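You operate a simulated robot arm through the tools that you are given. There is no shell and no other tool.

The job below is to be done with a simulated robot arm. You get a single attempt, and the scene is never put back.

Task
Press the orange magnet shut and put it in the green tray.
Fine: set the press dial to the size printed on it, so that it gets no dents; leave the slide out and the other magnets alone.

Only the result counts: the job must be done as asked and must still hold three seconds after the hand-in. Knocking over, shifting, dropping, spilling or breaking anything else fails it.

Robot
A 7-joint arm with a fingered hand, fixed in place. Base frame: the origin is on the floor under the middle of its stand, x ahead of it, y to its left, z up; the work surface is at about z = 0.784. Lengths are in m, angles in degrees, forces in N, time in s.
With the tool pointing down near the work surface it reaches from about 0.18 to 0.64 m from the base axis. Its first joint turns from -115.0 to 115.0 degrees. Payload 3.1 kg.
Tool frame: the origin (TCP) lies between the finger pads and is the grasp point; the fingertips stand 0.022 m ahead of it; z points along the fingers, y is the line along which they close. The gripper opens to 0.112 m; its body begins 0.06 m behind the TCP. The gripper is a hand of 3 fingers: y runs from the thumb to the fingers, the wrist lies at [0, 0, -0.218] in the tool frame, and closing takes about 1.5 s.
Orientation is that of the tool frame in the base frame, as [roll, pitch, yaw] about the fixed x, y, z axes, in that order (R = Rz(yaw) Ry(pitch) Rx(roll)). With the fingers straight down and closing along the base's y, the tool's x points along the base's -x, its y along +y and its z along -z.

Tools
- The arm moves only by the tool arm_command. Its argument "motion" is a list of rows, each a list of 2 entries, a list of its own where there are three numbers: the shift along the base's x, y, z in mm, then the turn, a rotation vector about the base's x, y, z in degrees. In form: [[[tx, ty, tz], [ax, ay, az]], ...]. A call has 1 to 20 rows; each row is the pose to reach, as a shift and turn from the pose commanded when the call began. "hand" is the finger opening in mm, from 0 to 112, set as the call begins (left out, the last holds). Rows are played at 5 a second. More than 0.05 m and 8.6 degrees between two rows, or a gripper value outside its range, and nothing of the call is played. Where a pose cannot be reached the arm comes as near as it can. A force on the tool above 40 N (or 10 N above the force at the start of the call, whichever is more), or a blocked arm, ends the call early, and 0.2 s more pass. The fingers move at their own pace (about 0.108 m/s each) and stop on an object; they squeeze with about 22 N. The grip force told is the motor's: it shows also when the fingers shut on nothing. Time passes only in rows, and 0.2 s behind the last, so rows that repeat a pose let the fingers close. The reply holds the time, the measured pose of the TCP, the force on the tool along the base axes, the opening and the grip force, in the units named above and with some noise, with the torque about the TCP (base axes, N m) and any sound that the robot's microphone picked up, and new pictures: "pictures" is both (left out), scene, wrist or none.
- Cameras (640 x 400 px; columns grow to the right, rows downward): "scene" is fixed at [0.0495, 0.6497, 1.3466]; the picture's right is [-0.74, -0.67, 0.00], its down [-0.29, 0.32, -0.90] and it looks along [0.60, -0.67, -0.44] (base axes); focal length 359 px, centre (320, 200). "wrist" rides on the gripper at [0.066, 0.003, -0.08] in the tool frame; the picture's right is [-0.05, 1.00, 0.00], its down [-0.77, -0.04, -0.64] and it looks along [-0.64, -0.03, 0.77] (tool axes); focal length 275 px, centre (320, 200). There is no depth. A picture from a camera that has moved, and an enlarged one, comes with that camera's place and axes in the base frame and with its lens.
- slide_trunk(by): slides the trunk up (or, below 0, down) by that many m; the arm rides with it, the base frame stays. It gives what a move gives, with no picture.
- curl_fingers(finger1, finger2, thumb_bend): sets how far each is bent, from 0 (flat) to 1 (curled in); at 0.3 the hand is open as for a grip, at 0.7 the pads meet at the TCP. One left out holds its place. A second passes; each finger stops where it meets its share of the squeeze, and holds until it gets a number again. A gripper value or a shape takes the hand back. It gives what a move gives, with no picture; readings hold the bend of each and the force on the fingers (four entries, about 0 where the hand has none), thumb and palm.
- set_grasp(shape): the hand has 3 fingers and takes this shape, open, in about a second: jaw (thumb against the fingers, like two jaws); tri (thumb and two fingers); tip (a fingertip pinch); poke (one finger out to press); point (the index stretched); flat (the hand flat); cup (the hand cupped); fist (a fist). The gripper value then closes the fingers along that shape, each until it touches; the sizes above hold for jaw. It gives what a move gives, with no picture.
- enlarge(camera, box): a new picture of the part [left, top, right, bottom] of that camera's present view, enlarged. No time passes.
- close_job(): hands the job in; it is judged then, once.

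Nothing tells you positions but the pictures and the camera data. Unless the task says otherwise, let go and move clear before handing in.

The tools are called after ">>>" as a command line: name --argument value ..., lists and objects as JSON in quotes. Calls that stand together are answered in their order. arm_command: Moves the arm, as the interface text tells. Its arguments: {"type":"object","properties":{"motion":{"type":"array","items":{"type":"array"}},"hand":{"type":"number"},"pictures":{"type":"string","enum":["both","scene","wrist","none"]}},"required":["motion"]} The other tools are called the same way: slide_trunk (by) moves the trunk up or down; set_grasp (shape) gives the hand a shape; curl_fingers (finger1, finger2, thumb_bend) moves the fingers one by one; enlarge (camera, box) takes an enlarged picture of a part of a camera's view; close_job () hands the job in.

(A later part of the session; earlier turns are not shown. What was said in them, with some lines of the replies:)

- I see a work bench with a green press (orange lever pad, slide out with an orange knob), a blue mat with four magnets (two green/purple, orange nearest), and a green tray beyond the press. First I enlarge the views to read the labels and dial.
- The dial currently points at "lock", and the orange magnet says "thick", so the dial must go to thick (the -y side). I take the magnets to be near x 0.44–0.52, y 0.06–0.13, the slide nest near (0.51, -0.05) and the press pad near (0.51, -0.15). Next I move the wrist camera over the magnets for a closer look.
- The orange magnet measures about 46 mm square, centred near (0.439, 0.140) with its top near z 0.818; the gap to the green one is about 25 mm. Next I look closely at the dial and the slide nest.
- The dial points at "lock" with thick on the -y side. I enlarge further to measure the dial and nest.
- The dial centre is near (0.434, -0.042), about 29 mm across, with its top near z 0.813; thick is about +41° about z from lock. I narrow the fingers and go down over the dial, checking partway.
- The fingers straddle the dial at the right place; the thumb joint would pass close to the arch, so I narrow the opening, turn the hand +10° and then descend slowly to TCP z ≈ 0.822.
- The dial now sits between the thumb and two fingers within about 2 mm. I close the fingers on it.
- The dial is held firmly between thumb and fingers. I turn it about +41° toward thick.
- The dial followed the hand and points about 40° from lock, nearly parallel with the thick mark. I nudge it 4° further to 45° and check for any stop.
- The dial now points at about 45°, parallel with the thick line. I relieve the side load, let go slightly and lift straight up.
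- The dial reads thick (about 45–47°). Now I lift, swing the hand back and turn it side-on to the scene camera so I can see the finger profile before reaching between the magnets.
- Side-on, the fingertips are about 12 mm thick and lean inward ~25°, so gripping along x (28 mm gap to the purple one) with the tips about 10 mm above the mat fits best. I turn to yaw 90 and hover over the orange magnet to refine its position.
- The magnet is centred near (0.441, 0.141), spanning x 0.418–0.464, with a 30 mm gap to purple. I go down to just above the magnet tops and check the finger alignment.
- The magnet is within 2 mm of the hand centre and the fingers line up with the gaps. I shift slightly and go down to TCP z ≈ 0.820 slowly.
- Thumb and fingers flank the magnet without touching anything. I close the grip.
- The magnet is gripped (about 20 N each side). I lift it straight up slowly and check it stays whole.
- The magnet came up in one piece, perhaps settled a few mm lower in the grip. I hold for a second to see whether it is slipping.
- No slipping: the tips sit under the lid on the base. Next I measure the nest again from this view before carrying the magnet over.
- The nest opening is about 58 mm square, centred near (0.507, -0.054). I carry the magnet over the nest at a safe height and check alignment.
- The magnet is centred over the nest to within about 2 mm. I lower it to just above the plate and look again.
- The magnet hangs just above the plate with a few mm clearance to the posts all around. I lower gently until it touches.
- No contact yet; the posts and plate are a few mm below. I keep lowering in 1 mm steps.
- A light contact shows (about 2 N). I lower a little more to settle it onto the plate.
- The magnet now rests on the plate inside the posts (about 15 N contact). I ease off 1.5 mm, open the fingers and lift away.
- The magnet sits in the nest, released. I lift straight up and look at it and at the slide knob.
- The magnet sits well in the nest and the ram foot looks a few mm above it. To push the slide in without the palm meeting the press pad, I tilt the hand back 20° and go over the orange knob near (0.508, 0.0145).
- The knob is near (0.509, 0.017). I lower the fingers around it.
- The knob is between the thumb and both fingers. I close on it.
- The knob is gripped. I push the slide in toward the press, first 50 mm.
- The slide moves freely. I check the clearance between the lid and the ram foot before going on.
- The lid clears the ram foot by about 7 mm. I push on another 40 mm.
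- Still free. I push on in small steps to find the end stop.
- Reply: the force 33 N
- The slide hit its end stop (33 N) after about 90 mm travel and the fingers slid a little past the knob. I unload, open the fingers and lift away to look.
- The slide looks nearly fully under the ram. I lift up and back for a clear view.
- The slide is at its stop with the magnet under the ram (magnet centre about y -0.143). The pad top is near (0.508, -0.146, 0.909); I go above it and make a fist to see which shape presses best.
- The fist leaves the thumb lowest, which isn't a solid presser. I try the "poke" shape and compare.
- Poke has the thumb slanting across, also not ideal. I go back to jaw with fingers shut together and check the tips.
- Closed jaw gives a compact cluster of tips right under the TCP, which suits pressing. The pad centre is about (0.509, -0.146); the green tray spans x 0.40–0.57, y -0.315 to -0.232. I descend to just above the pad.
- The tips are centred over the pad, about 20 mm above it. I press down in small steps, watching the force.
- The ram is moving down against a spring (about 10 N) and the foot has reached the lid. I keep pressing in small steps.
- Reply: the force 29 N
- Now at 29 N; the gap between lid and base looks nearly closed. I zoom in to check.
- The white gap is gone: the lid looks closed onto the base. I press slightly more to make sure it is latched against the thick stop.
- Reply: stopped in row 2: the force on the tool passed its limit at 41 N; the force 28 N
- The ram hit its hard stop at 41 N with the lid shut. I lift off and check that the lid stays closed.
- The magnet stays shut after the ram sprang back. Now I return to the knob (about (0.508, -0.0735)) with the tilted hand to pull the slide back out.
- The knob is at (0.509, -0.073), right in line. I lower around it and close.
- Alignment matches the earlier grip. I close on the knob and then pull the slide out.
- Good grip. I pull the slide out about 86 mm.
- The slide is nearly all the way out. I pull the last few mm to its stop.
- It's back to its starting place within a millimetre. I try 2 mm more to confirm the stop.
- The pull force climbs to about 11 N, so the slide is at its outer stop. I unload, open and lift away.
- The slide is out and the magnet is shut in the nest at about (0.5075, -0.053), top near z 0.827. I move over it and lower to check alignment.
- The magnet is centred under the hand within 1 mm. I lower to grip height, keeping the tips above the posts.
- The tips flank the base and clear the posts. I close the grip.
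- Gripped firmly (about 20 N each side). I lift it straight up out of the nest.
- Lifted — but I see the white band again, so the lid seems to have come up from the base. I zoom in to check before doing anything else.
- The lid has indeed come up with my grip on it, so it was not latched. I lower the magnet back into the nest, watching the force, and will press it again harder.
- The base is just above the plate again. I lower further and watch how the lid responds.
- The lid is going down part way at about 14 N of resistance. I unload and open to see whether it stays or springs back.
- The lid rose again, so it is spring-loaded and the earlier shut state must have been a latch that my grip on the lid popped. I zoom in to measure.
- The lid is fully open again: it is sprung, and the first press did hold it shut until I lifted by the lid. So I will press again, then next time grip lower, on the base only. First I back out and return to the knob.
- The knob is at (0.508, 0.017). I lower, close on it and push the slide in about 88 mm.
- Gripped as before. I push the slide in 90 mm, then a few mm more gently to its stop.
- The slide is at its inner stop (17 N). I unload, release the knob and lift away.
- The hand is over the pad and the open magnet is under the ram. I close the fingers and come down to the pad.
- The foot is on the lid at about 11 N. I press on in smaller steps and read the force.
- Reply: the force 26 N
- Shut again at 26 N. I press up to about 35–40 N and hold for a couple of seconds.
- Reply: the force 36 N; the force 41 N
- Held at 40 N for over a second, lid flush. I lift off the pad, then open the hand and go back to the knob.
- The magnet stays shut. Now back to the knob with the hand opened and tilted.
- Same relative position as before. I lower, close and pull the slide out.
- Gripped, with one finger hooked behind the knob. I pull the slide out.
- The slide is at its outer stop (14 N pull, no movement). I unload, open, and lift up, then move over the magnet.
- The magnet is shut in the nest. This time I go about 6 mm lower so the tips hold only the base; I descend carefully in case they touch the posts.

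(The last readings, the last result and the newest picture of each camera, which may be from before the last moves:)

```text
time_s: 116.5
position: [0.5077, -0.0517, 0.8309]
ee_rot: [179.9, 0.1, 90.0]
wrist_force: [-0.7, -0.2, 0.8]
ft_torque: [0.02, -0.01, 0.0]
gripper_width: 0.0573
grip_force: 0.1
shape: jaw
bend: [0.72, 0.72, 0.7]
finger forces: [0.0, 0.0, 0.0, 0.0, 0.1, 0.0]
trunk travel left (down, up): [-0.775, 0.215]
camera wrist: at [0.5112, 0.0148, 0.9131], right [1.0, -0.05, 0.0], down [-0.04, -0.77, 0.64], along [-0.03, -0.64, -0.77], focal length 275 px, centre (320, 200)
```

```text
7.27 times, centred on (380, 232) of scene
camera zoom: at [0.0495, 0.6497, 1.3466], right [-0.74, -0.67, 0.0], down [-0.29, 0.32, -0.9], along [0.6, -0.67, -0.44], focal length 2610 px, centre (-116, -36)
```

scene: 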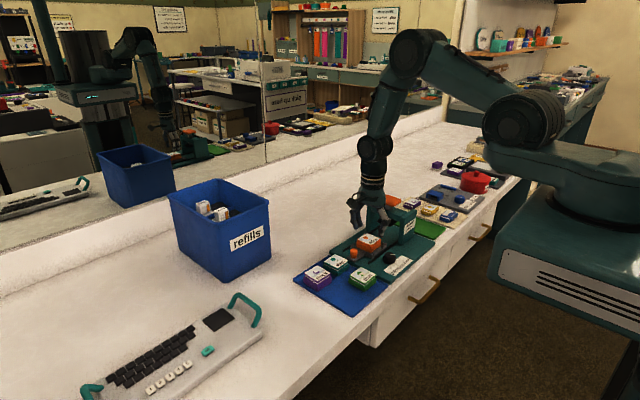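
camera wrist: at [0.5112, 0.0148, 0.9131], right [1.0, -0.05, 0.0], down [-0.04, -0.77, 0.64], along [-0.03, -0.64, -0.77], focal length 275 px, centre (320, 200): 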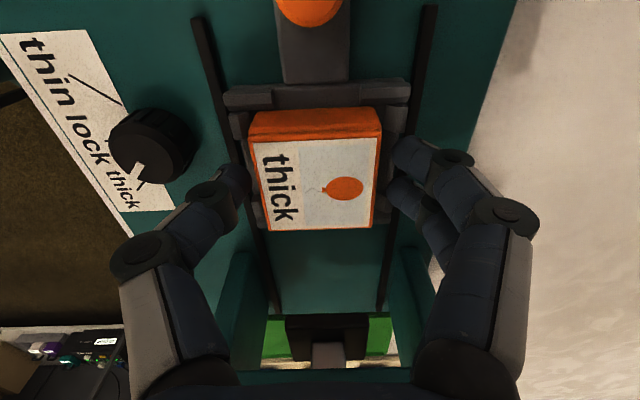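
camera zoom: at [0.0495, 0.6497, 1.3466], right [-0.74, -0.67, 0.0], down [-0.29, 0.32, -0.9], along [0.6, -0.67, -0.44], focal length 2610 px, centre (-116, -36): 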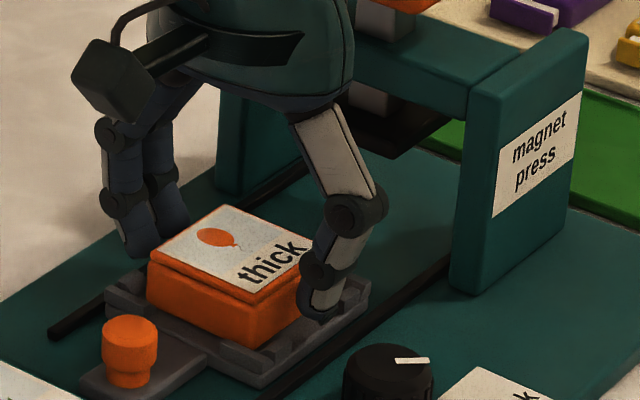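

No contact with the posts and the tips are alongside the base. I close the grip.

>>> arm_command --motion '[[[0, 0, 0], [0, 0, 0]], [[0, 0, 0], [0, 0, 0]], [[0, 0, 0], [0, 0, 0]], [[0, 0, 0], [0, 0, 0]], [[0, 0, 0], [0, 0, 0]], [[0, 0, 0], [0, 0, 0]], [[0, 0, 0], [0, 0, 0]]]' --hand 34 --pictures "wrist"

>>> enlarge --camera "wrist" --box '[200, 60, 440, 260]'

>>> enlarge --camera "scene" --box '[360, 222, 395, 252]'

```text
time_s: 118.1
position: [0.5079, -0.0524, 0.8323]
ee_rot: [179.9, 0.1, 90.0]
wrist_force: [-0.1, -0.2, 0.2]
ft_torque: [-0.01, 0.01, -0.02]
gripper_width: 0.0439
grip_force: 22.1
shape: jaw
bend: [0.73, 0.73, 0.7]
finger forces: [9.9, 10.1, 0.0, 0.1, 20.0, 0.0]
trunk travel left (down, up): [-0.775, 0.215]
camera wrist: at [0.5113, 0.0148, 0.9131], right [1.0, -0.05, 0.0], down [-0.04, -0.77, 0.64], along [-0.03, -0.64, -0.77], focal length 275 px, centre (320, 200)
```

wrist: 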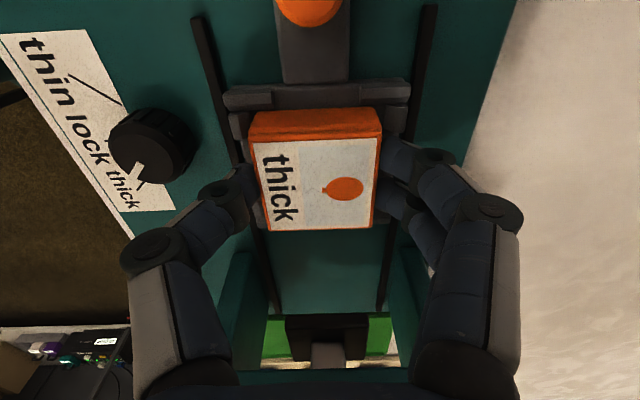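

```text
2.00 times, centred on (320, 160) of wrist
camera zoom: at [0.5113, 0.0148, 0.9131], right [1.0, -0.05, 0.0], down [-0.04, -0.77, 0.64], along [-0.03, -0.64, -0.77], focal length 551 px, centre (320, 280)
```

zoom: 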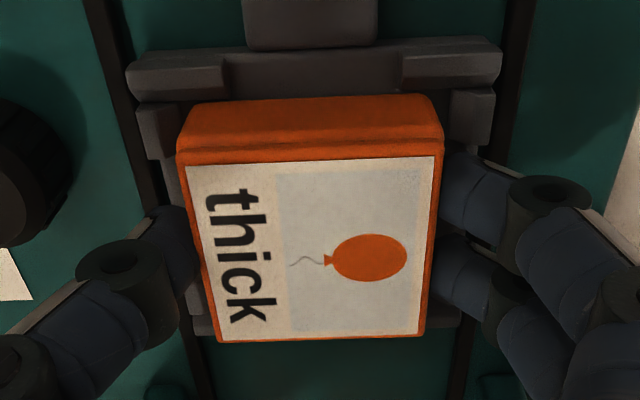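

```text
13.33 times, centred on (378, 237) of scene
camera zoom: at [0.0495, 0.6497, 1.3466], right [-0.74, -0.67, 0.0], down [-0.29, 0.32, -0.9], along [0.6, -0.67, -0.44], focal length 4785 px, centre (-447, -293)
```

zoom: 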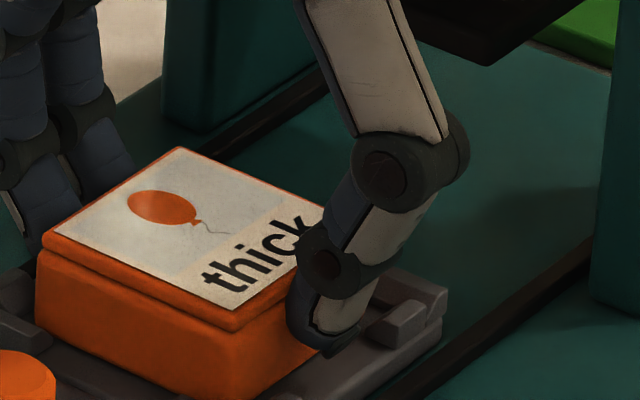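

The tips are under the lid edge, on the base, with no vertical load. I lift gently and check the lid.

>>> arm_command --motion '[[[0, 0, 2], [0, 0, 0]], [[0, 0, 4], [0, 0, 0]], [[0, 0, 7], [0, 0, 0]], [[0, 0, 7], [0, 0, 0]]]' --pictures "wrist"

>>> enlarge --camera "scene" --box '[360, 222, 395, 252]'

>>> enlarge --camera "wrist" --box '[200, 60, 440, 260]'

```text
time_s: 119.1
position: [0.5072, -0.0513, 0.8386]
ee_rot: [179.9, 0.1, 89.9]
wrist_force: [0.3, -0.2, -1.2]
ft_torque: [-0.01, 0.04, 0.0]
gripper_width: 0.0441
grip_force: 22.1
shape: jaw
bend: [0.73, 0.73, 0.7]
finger forces: [9.9, 10.1, 0.0, 0.1, 19.9, 0.1]
trunk travel left (down, up): [-0.775, 0.215]
camera wrist: at [0.511, 0.0148, 0.9198], right [1.0, -0.05, 0.0], down [-0.04, -0.77, 0.64], along [-0.03, -0.64, -0.77], focal length 275 px, centre (320, 200)
```

wrist: 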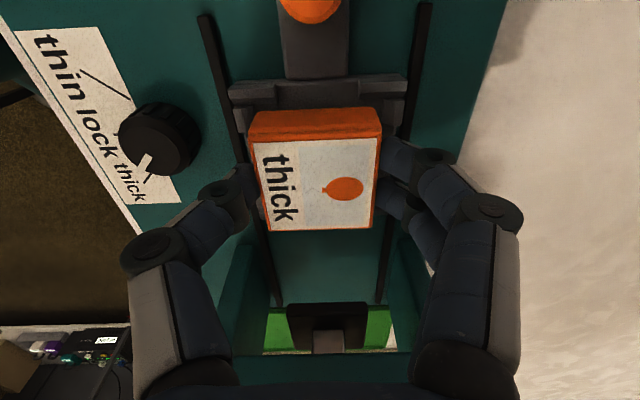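

```text
13.33 times, centred on (378, 237) of scene
camera zoom: at [0.0495, 0.6497, 1.3466], right [-0.74, -0.67, 0.0], down [-0.29, 0.32, -0.9], along [0.6, -0.67, -0.44], focal length 4785 px, centre (-447, -293)
```

zoom: 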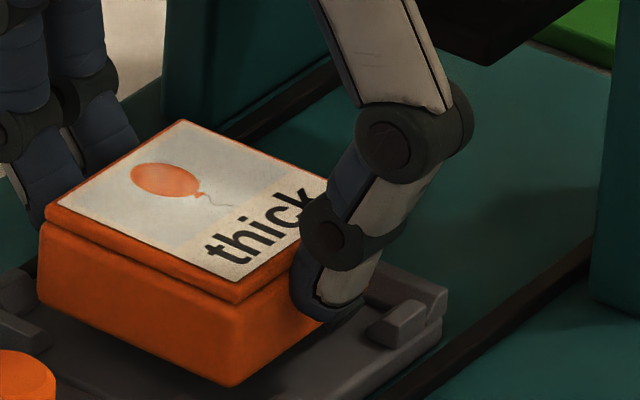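

```text
2.00 times, centred on (320, 160) of wrist
camera zoom: at [0.511, 0.0148, 0.9198], right [1.0, -0.05, 0.0], down [-0.04, -0.77, 0.64], along [-0.03, -0.64, -0.77], focal length 551 px, centre (320, 280)
```

zoom: 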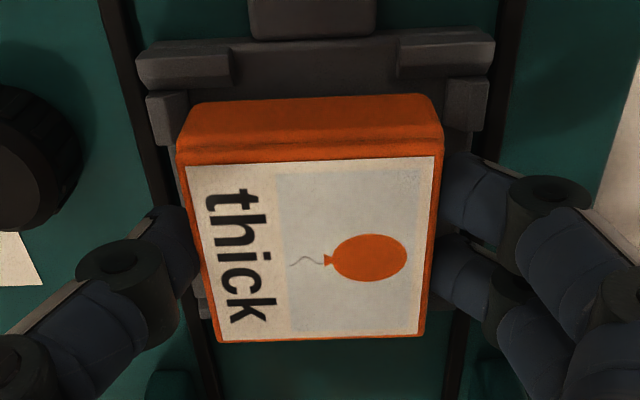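

The lid stays shut with the base grip. I lift high, cross over the press, and move above the green tray at about (0.487, -0.276).

>>> arm_command --motion '[[[0, 0, 10], [0, 0, 0]], [[0, 0, 25], [0, 0, 0]], [[0, 0, 45], [0, 0, 0]], [[0, 0, 70], [0, 0, 0]], [[0, 0, 95], [0, 0, 0]], [[0, 0, 120], [0, 0, 0]], [[0, 0, 145], [0, 0, 0]], [[0, 0, 150], [0, 0, 0]]]' --pictures "scene"

>>> enlarge --camera "scene" --box '[340, 160, 430, 240]'

```text
time_s: 120.9
position: [0.5077, -0.0502, 0.989]
ee_rot: [179.9, 0.1, 90.1]
wrist_force: [-0.2, -0.2, -0.2]
ft_torque: [0.03, -0.04, 0.01]
gripper_width: 0.044
grip_force: 22.0
shape: jaw
bend: [0.73, 0.73, 0.7]
finger forces: [10.0, 10.2, 0.1, 0.0, 19.9, 0.1]
trunk travel left (down, up): [-0.775, 0.215]
```

scene: 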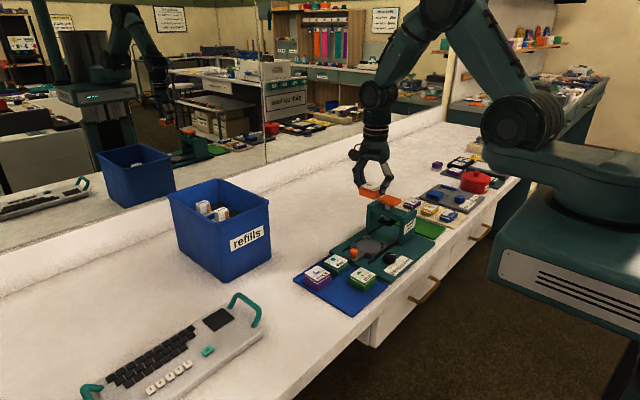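

```text
5.00 times, centred on (385, 200) of scene
camera zoom: at [0.0495, 0.6497, 1.3466], right [-0.74, -0.67, 0.0], down [-0.29, 0.32, -0.9], along [0.6, -0.67, -0.44], focal length 1794 px, centre (-5, 200)
```

zoom: 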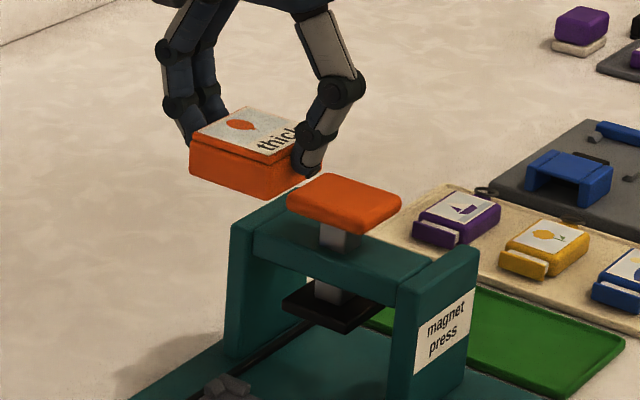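

The magnet is shut and held, well above the press. I now carry it across to the green tray.

>>> arm_command --motion '[[[0, -15, 0], [0, 0, 0]], [[-2, -40, 0], [0, 0, 0]], [[-5, -70, 0], [0, 0, 0]], [[-9, -105, 0], [0, 0, 0]], [[-13, -140, 0], [0, 0, 0]], [[-17, -175, 0], [0, 0, 0]], [[-20, -205, 0], [0, 0, 0]], [[-20, -225, 0], [0, 0, 0]], [[-20, -225, -15], [0, 0, 0]], [[-20, -225, -40], [0, 0, 0]], [[-20, -225, -65], [0, 0, 0]], [[-20, -225, -65], [0, 0, 0]]]'

>>> enlarge --camera "wrist" --box '[190, 60, 450, 280]'

>>> enlarge --camera "scene" --box '[370, 160, 470, 250]'

```text
time_s: 123.5
position: [0.4879, -0.2778, 0.925]
ee_rot: [179.8, 0.1, 90.1]
wrist_force: [-0.5, -0.8, -0.9]
ft_torque: [-0.02, -0.01, 0.0]
gripper_width: 0.0436
grip_force: 21.8
shape: jaw
bend: [0.73, 0.73, 0.7]
finger forces: [9.9, 10.1, 0.1, 0.1, 19.9, 0.0]
trunk travel left (down, up): [-0.775, 0.215]
camera wrist: at [0.4899, -0.2114, 1.0062], right [1.0, -0.05, 0.0], down [-0.04, -0.77, 0.64], along [-0.03, -0.64, -0.77], focal length 275 px, centre (320, 200)
```

scene: 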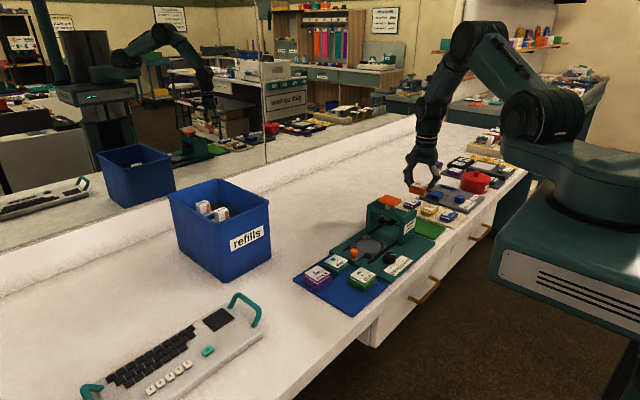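
wrist: 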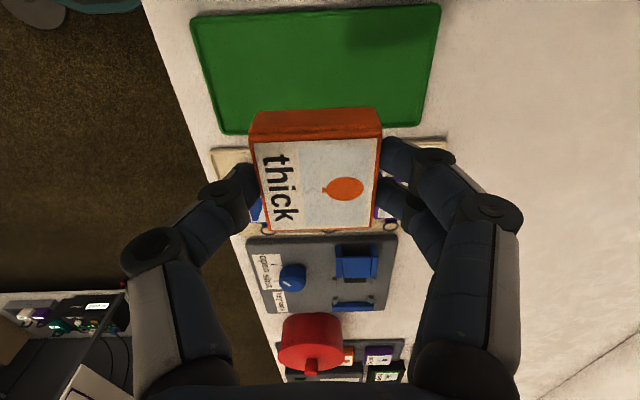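

```text
1.82 times, centred on (320, 170) of wrist
camera zoom: at [0.4899, -0.2114, 1.0062], right [1.0, -0.05, 0.0], down [-0.04, -0.77, 0.64], along [-0.03, -0.64, -0.77], focal length 500 px, centre (320, 254)
```

zoom: 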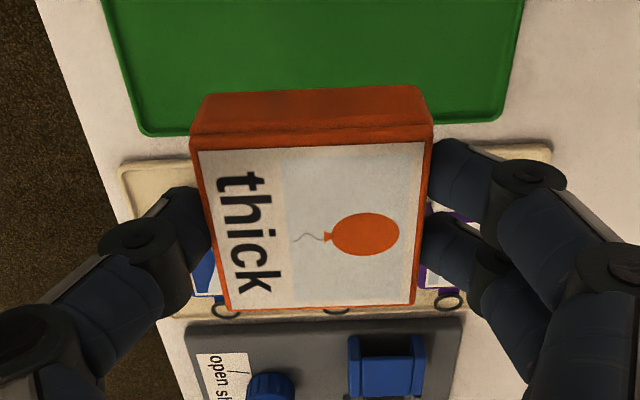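

```text
4.44 times, centred on (420, 205) of scene
camera zoom: at [0.0495, 0.6497, 1.3466], right [-0.74, -0.67, 0.0], down [-0.29, 0.32, -0.9], along [0.6, -0.67, -0.44], focal length 1595 px, centre (-124, 178)
```

zoom: 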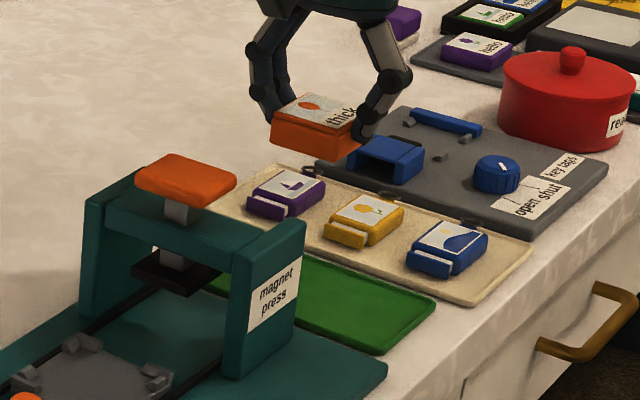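

The tray centre is about (0.486, -0.273). I shift 4 mm and lower the magnet to about 15 mm above the tray, then check.

>>> arm_command --motion '[[[0, 4, -20], [0, 0, 0]], [[0, 4, -45], [0, 0, 0]], [[0, 4, -65], [0, 0, 0]], [[0, 4, -80], [0, 0, 0]], [[0, 4, -90], [0, 0, 0]], [[0, 4, -95], [0, 0, 0]], [[0, 4, -95], [0, 0, 0]]]'

>>> enlarge --camera "wrist" --box '[190, 40, 450, 260]'

>>> enlarge --camera "scene" --box '[370, 170, 470, 250]'

```text
time_s: 125.1
position: [0.4882, -0.2706, 0.8293]
ee_rot: [179.9, 0.1, 90.0]
wrist_force: [-0.3, -0.1, -1.0]
ft_torque: [0.03, 0.0, 0.03]
gripper_width: 0.0436
grip_force: 21.8
shape: jaw
bend: [0.73, 0.73, 0.7]
finger forces: [9.7, 10.2, 0.0, 0.0, 19.9, 0.0]
trunk travel left (down, up): [-0.775, 0.215]
camera wrist: at [0.4914, -0.2057, 0.9101], right [1.0, -0.05, 0.0], down [-0.04, -0.77, 0.64], along [-0.03, -0.64, -0.77], focal length 275 px, centre (320, 200)
```

scene: 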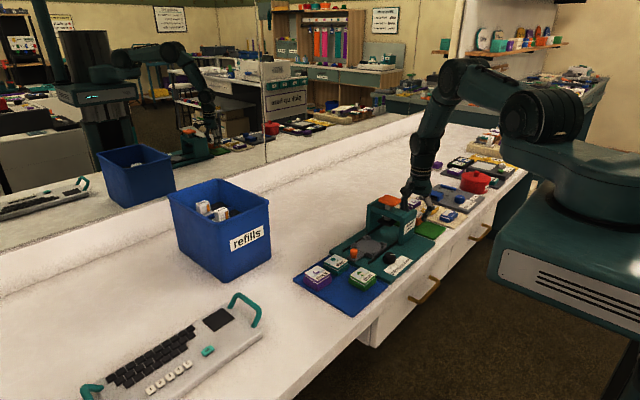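
wrist: 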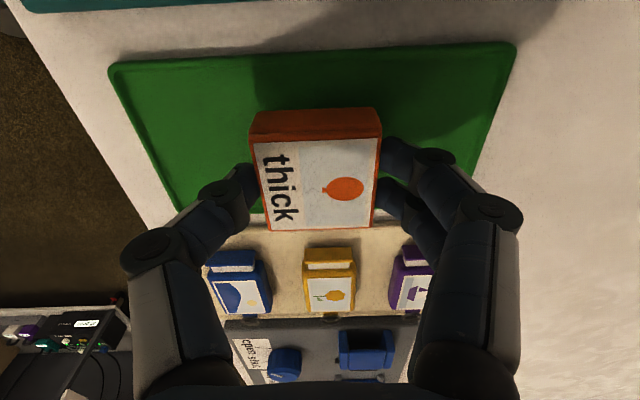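

```text
1.82 times, centred on (320, 150) of wrist
camera zoom: at [0.4914, -0.2057, 0.9101], right [1.0, -0.05, 0.0], down [-0.04, -0.77, 0.64], along [-0.03, -0.64, -0.77], focal length 500 px, centre (320, 291)
```

zoom: 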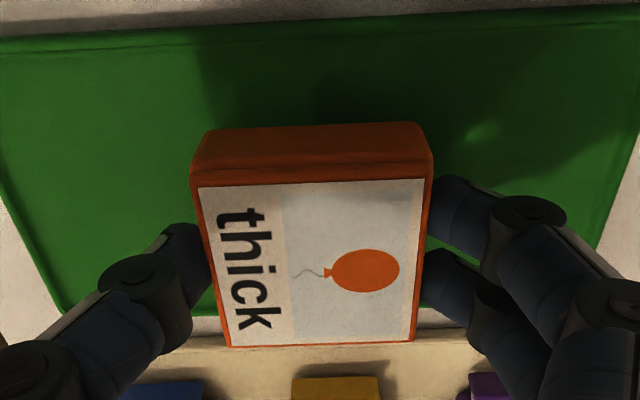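

```text
5.00 times, centred on (420, 210) of scene
camera zoom: at [0.0495, 0.6497, 1.3466], right [-0.74, -0.67, 0.0], down [-0.29, 0.32, -0.9], along [0.6, -0.67, -0.44], focal length 1794 px, centre (-180, 150)
```

zoom: 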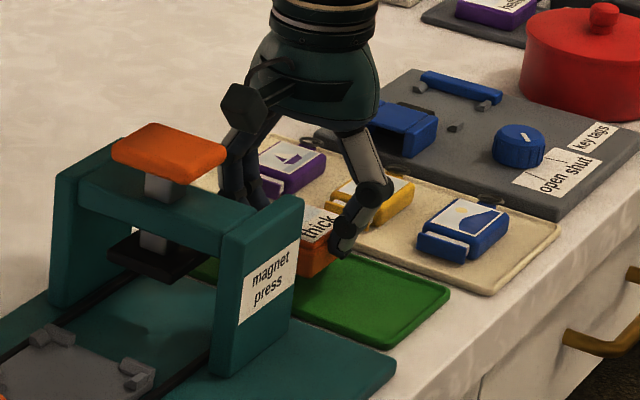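

It hangs above the middle of the tray. I lower in small steps until it touches.

>>> arm_command --motion '[[[0, 0, -4], [0, 0, 0]], [[0, 0, -8], [0, 0, 0]], [[0, 0, -10], [0, 0, 0]], [[0, 0, -11], [0, 0, 0]], [[0, 0, -12], [0, 0, 0]], [[0, 0, -12], [0, 0, 0]]]' --pictures "none"

>>> enlarge --camera "wrist" --box '[220, 60, 420, 200]'

```text
time_s: 126.5
position: [0.4876, -0.2715, 0.8164]
ee_rot: [179.9, 0.1, 90.0]
wrist_force: [0.6, 0.6, -0.6]
ft_torque: [0.0, 0.01, -0.02]
gripper_width: 0.0438
grip_force: 21.4
shape: jaw
bend: [0.73, 0.73, 0.7]
finger forces: [9.9, 10.1, 0.0, 0.1, 19.9, 0.0]
trunk travel left (down, up): [-0.775, 0.215]
```

```text
2.86 times, centred on (320, 130) of wrist
camera zoom: at [0.4904, -0.2058, 0.8973], right [1.0, -0.05, 0.0], down [-0.04, -0.77, 0.64], along [-0.03, -0.64, -0.77], focal length 786 px, centre (320, 400)
```

zoom: 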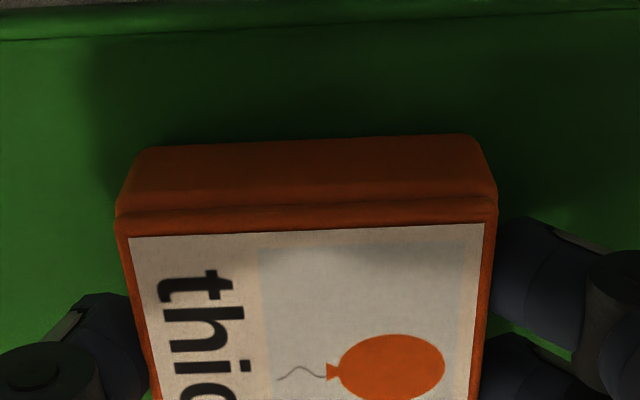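

>>> arm_command --motion '[[[0, 0, -1], [0, 0, 0]], [[0, 0, -2], [0, 0, 0]], [[0, 0, -2], [0, 0, 0]]]' --pictures "none"

```text
time_s: 127.3
position: [0.4863, -0.2732, 0.8149]
ee_rot: [179.9, 0.1, 90.1]
wrist_force: [0.6, 0.3, 4.8]
ft_torque: [0.03, 0.01, -0.02]
gripper_width: 0.0436
grip_force: 22.1
shape: jaw
bend: [0.74, 0.73, 0.7]
finger forces: [10.4, 10.6, 0.1, 0.0, 21.0, 0.0]
trunk travel left (down, up): [-0.775, 0.215]
```

The magnet touches the tray floor (about 5 N). I open the fingers gently.

>>> arm_command --motion '[[[0, 0, 0.5], [0, 0, 0]], [[0, 0, 0.5], [0, 0, 0]], [[0, 0, 0.5], [0, 0, 0]], [[0, 0, 0.5], [0, 0, 0]], [[0, 0, 0.5], [0, 0, 0]]]' --hand 58

>>> enlarge --camera "wrist" --box '[190, 40, 450, 260]'

```text
time_s: 128.5
position: [0.4859, -0.2713, 0.8156]
ee_rot: [-180.0, 0.2, 90.1]
wrist_force: [0.4, -0.5, -0.2]
ft_torque: [0.0, 0.04, -0.03]
gripper_width: 0.0574
grip_force: 0.1
shape: jaw
bend: [0.72, 0.72, 0.7]
finger forces: [0.1, 0.0, 0.1, 0.0, 0.1, 0.1]
trunk travel left (down, up): [-0.775, 0.215]
camera wrist: at [0.4905, -0.2059, 0.8968], right [1.0, -0.05, 0.0], down [-0.04, -0.77, 0.64], along [-0.03, -0.64, -0.77], focal length 275 px, centre (320, 200)
```

scene: 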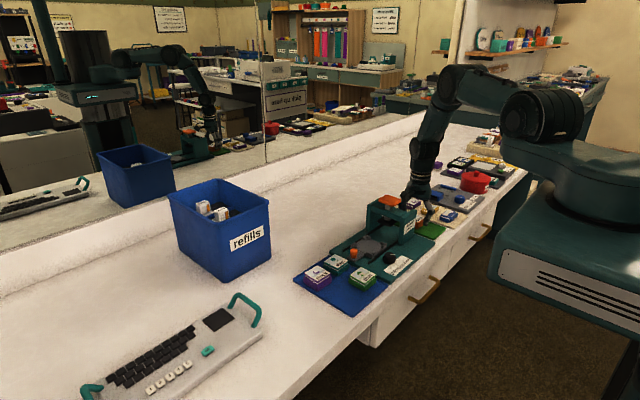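
wrist: 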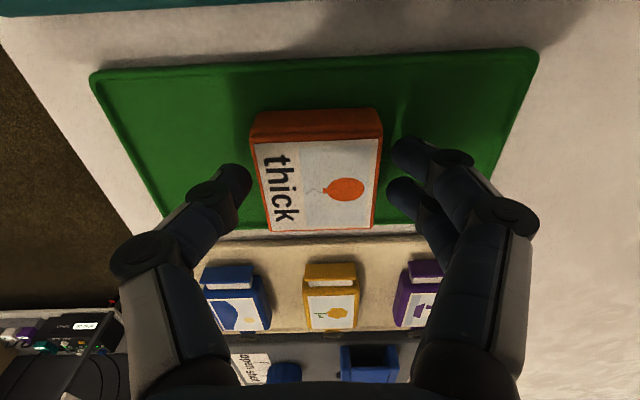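

```text
1.82 times, centred on (320, 150) of wrist
camera zoom: at [0.4905, -0.2059, 0.8968], right [1.0, -0.05, 0.0], down [-0.04, -0.77, 0.64], along [-0.03, -0.64, -0.77], focal length 500 px, centre (320, 291)
```

zoom: 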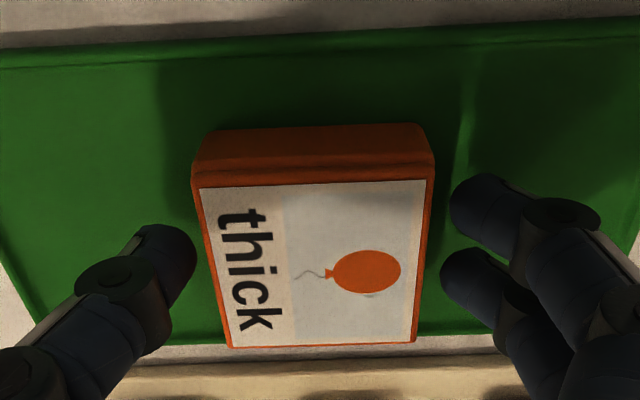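

The magnet rests in the tray, still shut. I lift the hand straight up and clear.

>>> arm_command --motion '[[[0, 0, 4], [0, 0, 0]], [[0, 0, 12], [0, 0, 0]], [[0, 0, 25], [0, 0, 0]], [[0, 0, 50], [0, 0, 0]], [[0, 0, 85], [0, 0, 0]], [[0, 0, 120], [0, 0, 0]], [[0, 0, 160], [0, 0, 0]], [[0, 10, 190], [0, 0, 0]], [[0, 10, 190], [0, 0, 0]]]'

>>> enlarge --camera "wrist" --box '[200, 0, 440, 180]'

>>> enlarge --camera "scene" --box '[390, 195, 450, 245]'

>>> enlarge --camera "scene" --box '[280, 180, 460, 320]'

```text
time_s: 130.5
position: [0.4892, -0.2633, 1.003]
ee_rot: [179.9, 0.0, 89.8]
wrist_force: [-0.4, -0.1, 0.3]
ft_torque: [0.01, 0.0, 0.01]
gripper_width: 0.0576
grip_force: 0.0
shape: jaw
bend: [0.72, 0.72, 0.7]
finger forces: [0.0, 0.0, 0.0, 0.0, 0.0, 0.1]
trunk travel left (down, up): [-0.775, 0.215]
camera wrist: at [0.4928, -0.1975, 1.0863], right [1.0, -0.05, 0.0], down [-0.04, -0.77, 0.64], along [-0.03, -0.64, -0.77], focal length 275 px, centre (320, 200)
```

scene: 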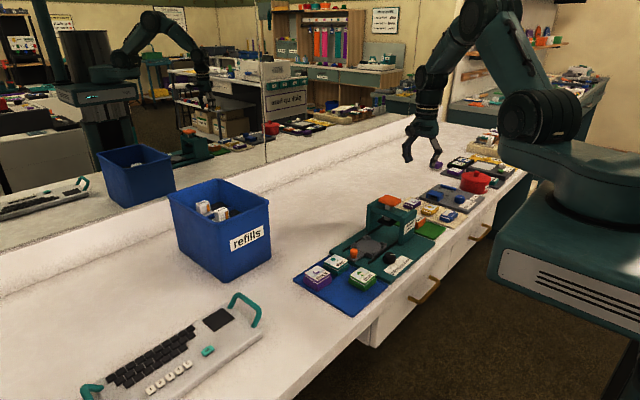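
wrist: 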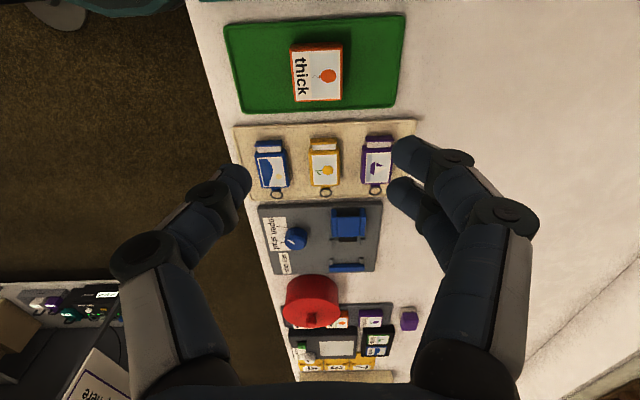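

```text
2.22 times, centred on (320, 90) of wrist
camera zoom: at [0.4928, -0.1975, 1.0863], right [1.0, -0.05, 0.0], down [-0.04, -0.77, 0.64], along [-0.03, -0.64, -0.77], focal length 612 px, centre (320, 444)
```

zoom: 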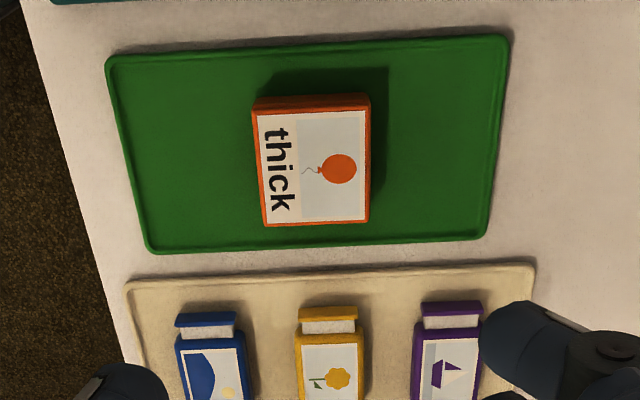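

```text
8.00 times, centred on (420, 220) of scene
camera zoom: at [0.0495, 0.6497, 1.3466], right [-0.74, -0.67, 0.0], down [-0.29, 0.32, -0.9], along [0.6, -0.67, -0.44], focal length 2871 px, centre (-480, 40)
```

zoom: 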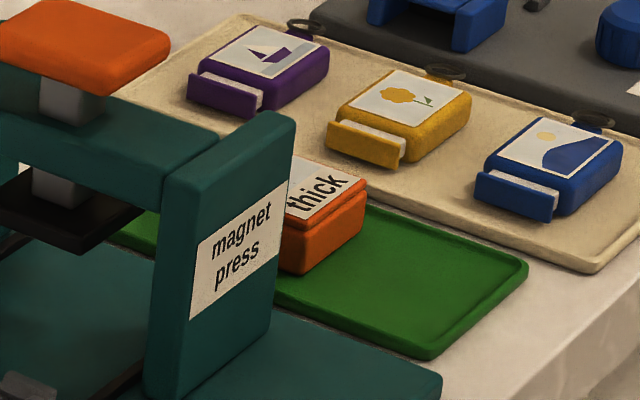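

```text
2.86 times, centred on (370, 250) of scene
camera zoom: at [0.0495, 0.6497, 1.3466], right [-0.74, -0.67, 0.0], down [-0.29, 0.32, -0.9], along [0.6, -0.67, -0.44], focal length 1025 px, centre (177, 57)
```

zoom: 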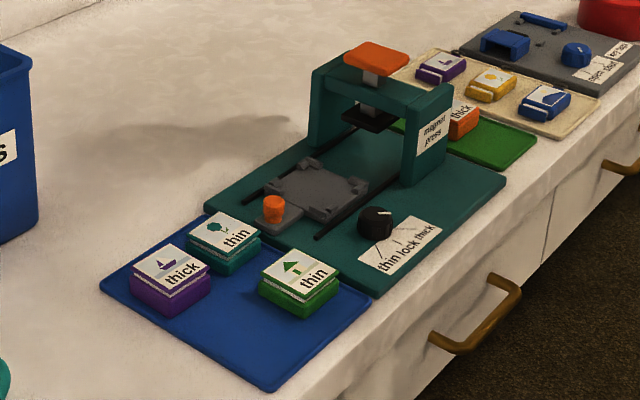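

The orange magnet lies shut and undented in the green tray. The slide is back out, the dial is on thick, the other magnets are where they were, and the hand is clear, so I hand the job in.

>>> close_job

```text
The job is handed in.
```

The orange magnet is pressed shut and lying in the green tray. The job is handed in, but I have not been told how it was judged.

- **Dial:** I turned it from lock to thick, which is the size printed on the magnet. I could see no dents afterwards.
- **Pressing:** It took two presses. After the first, I lifted the magnet by its lid and the lid came open again. I put it back, pressed it again at about 40 N for over a second, and then lifted it by the base. It stayed shut through to the tray.
- **Slide:** It is pulled fully out against its stop, where it was at the start.
- **Other magnets:** They look unmoved compared with the first pictures.

The hand was open and clear of everything when I handed in.
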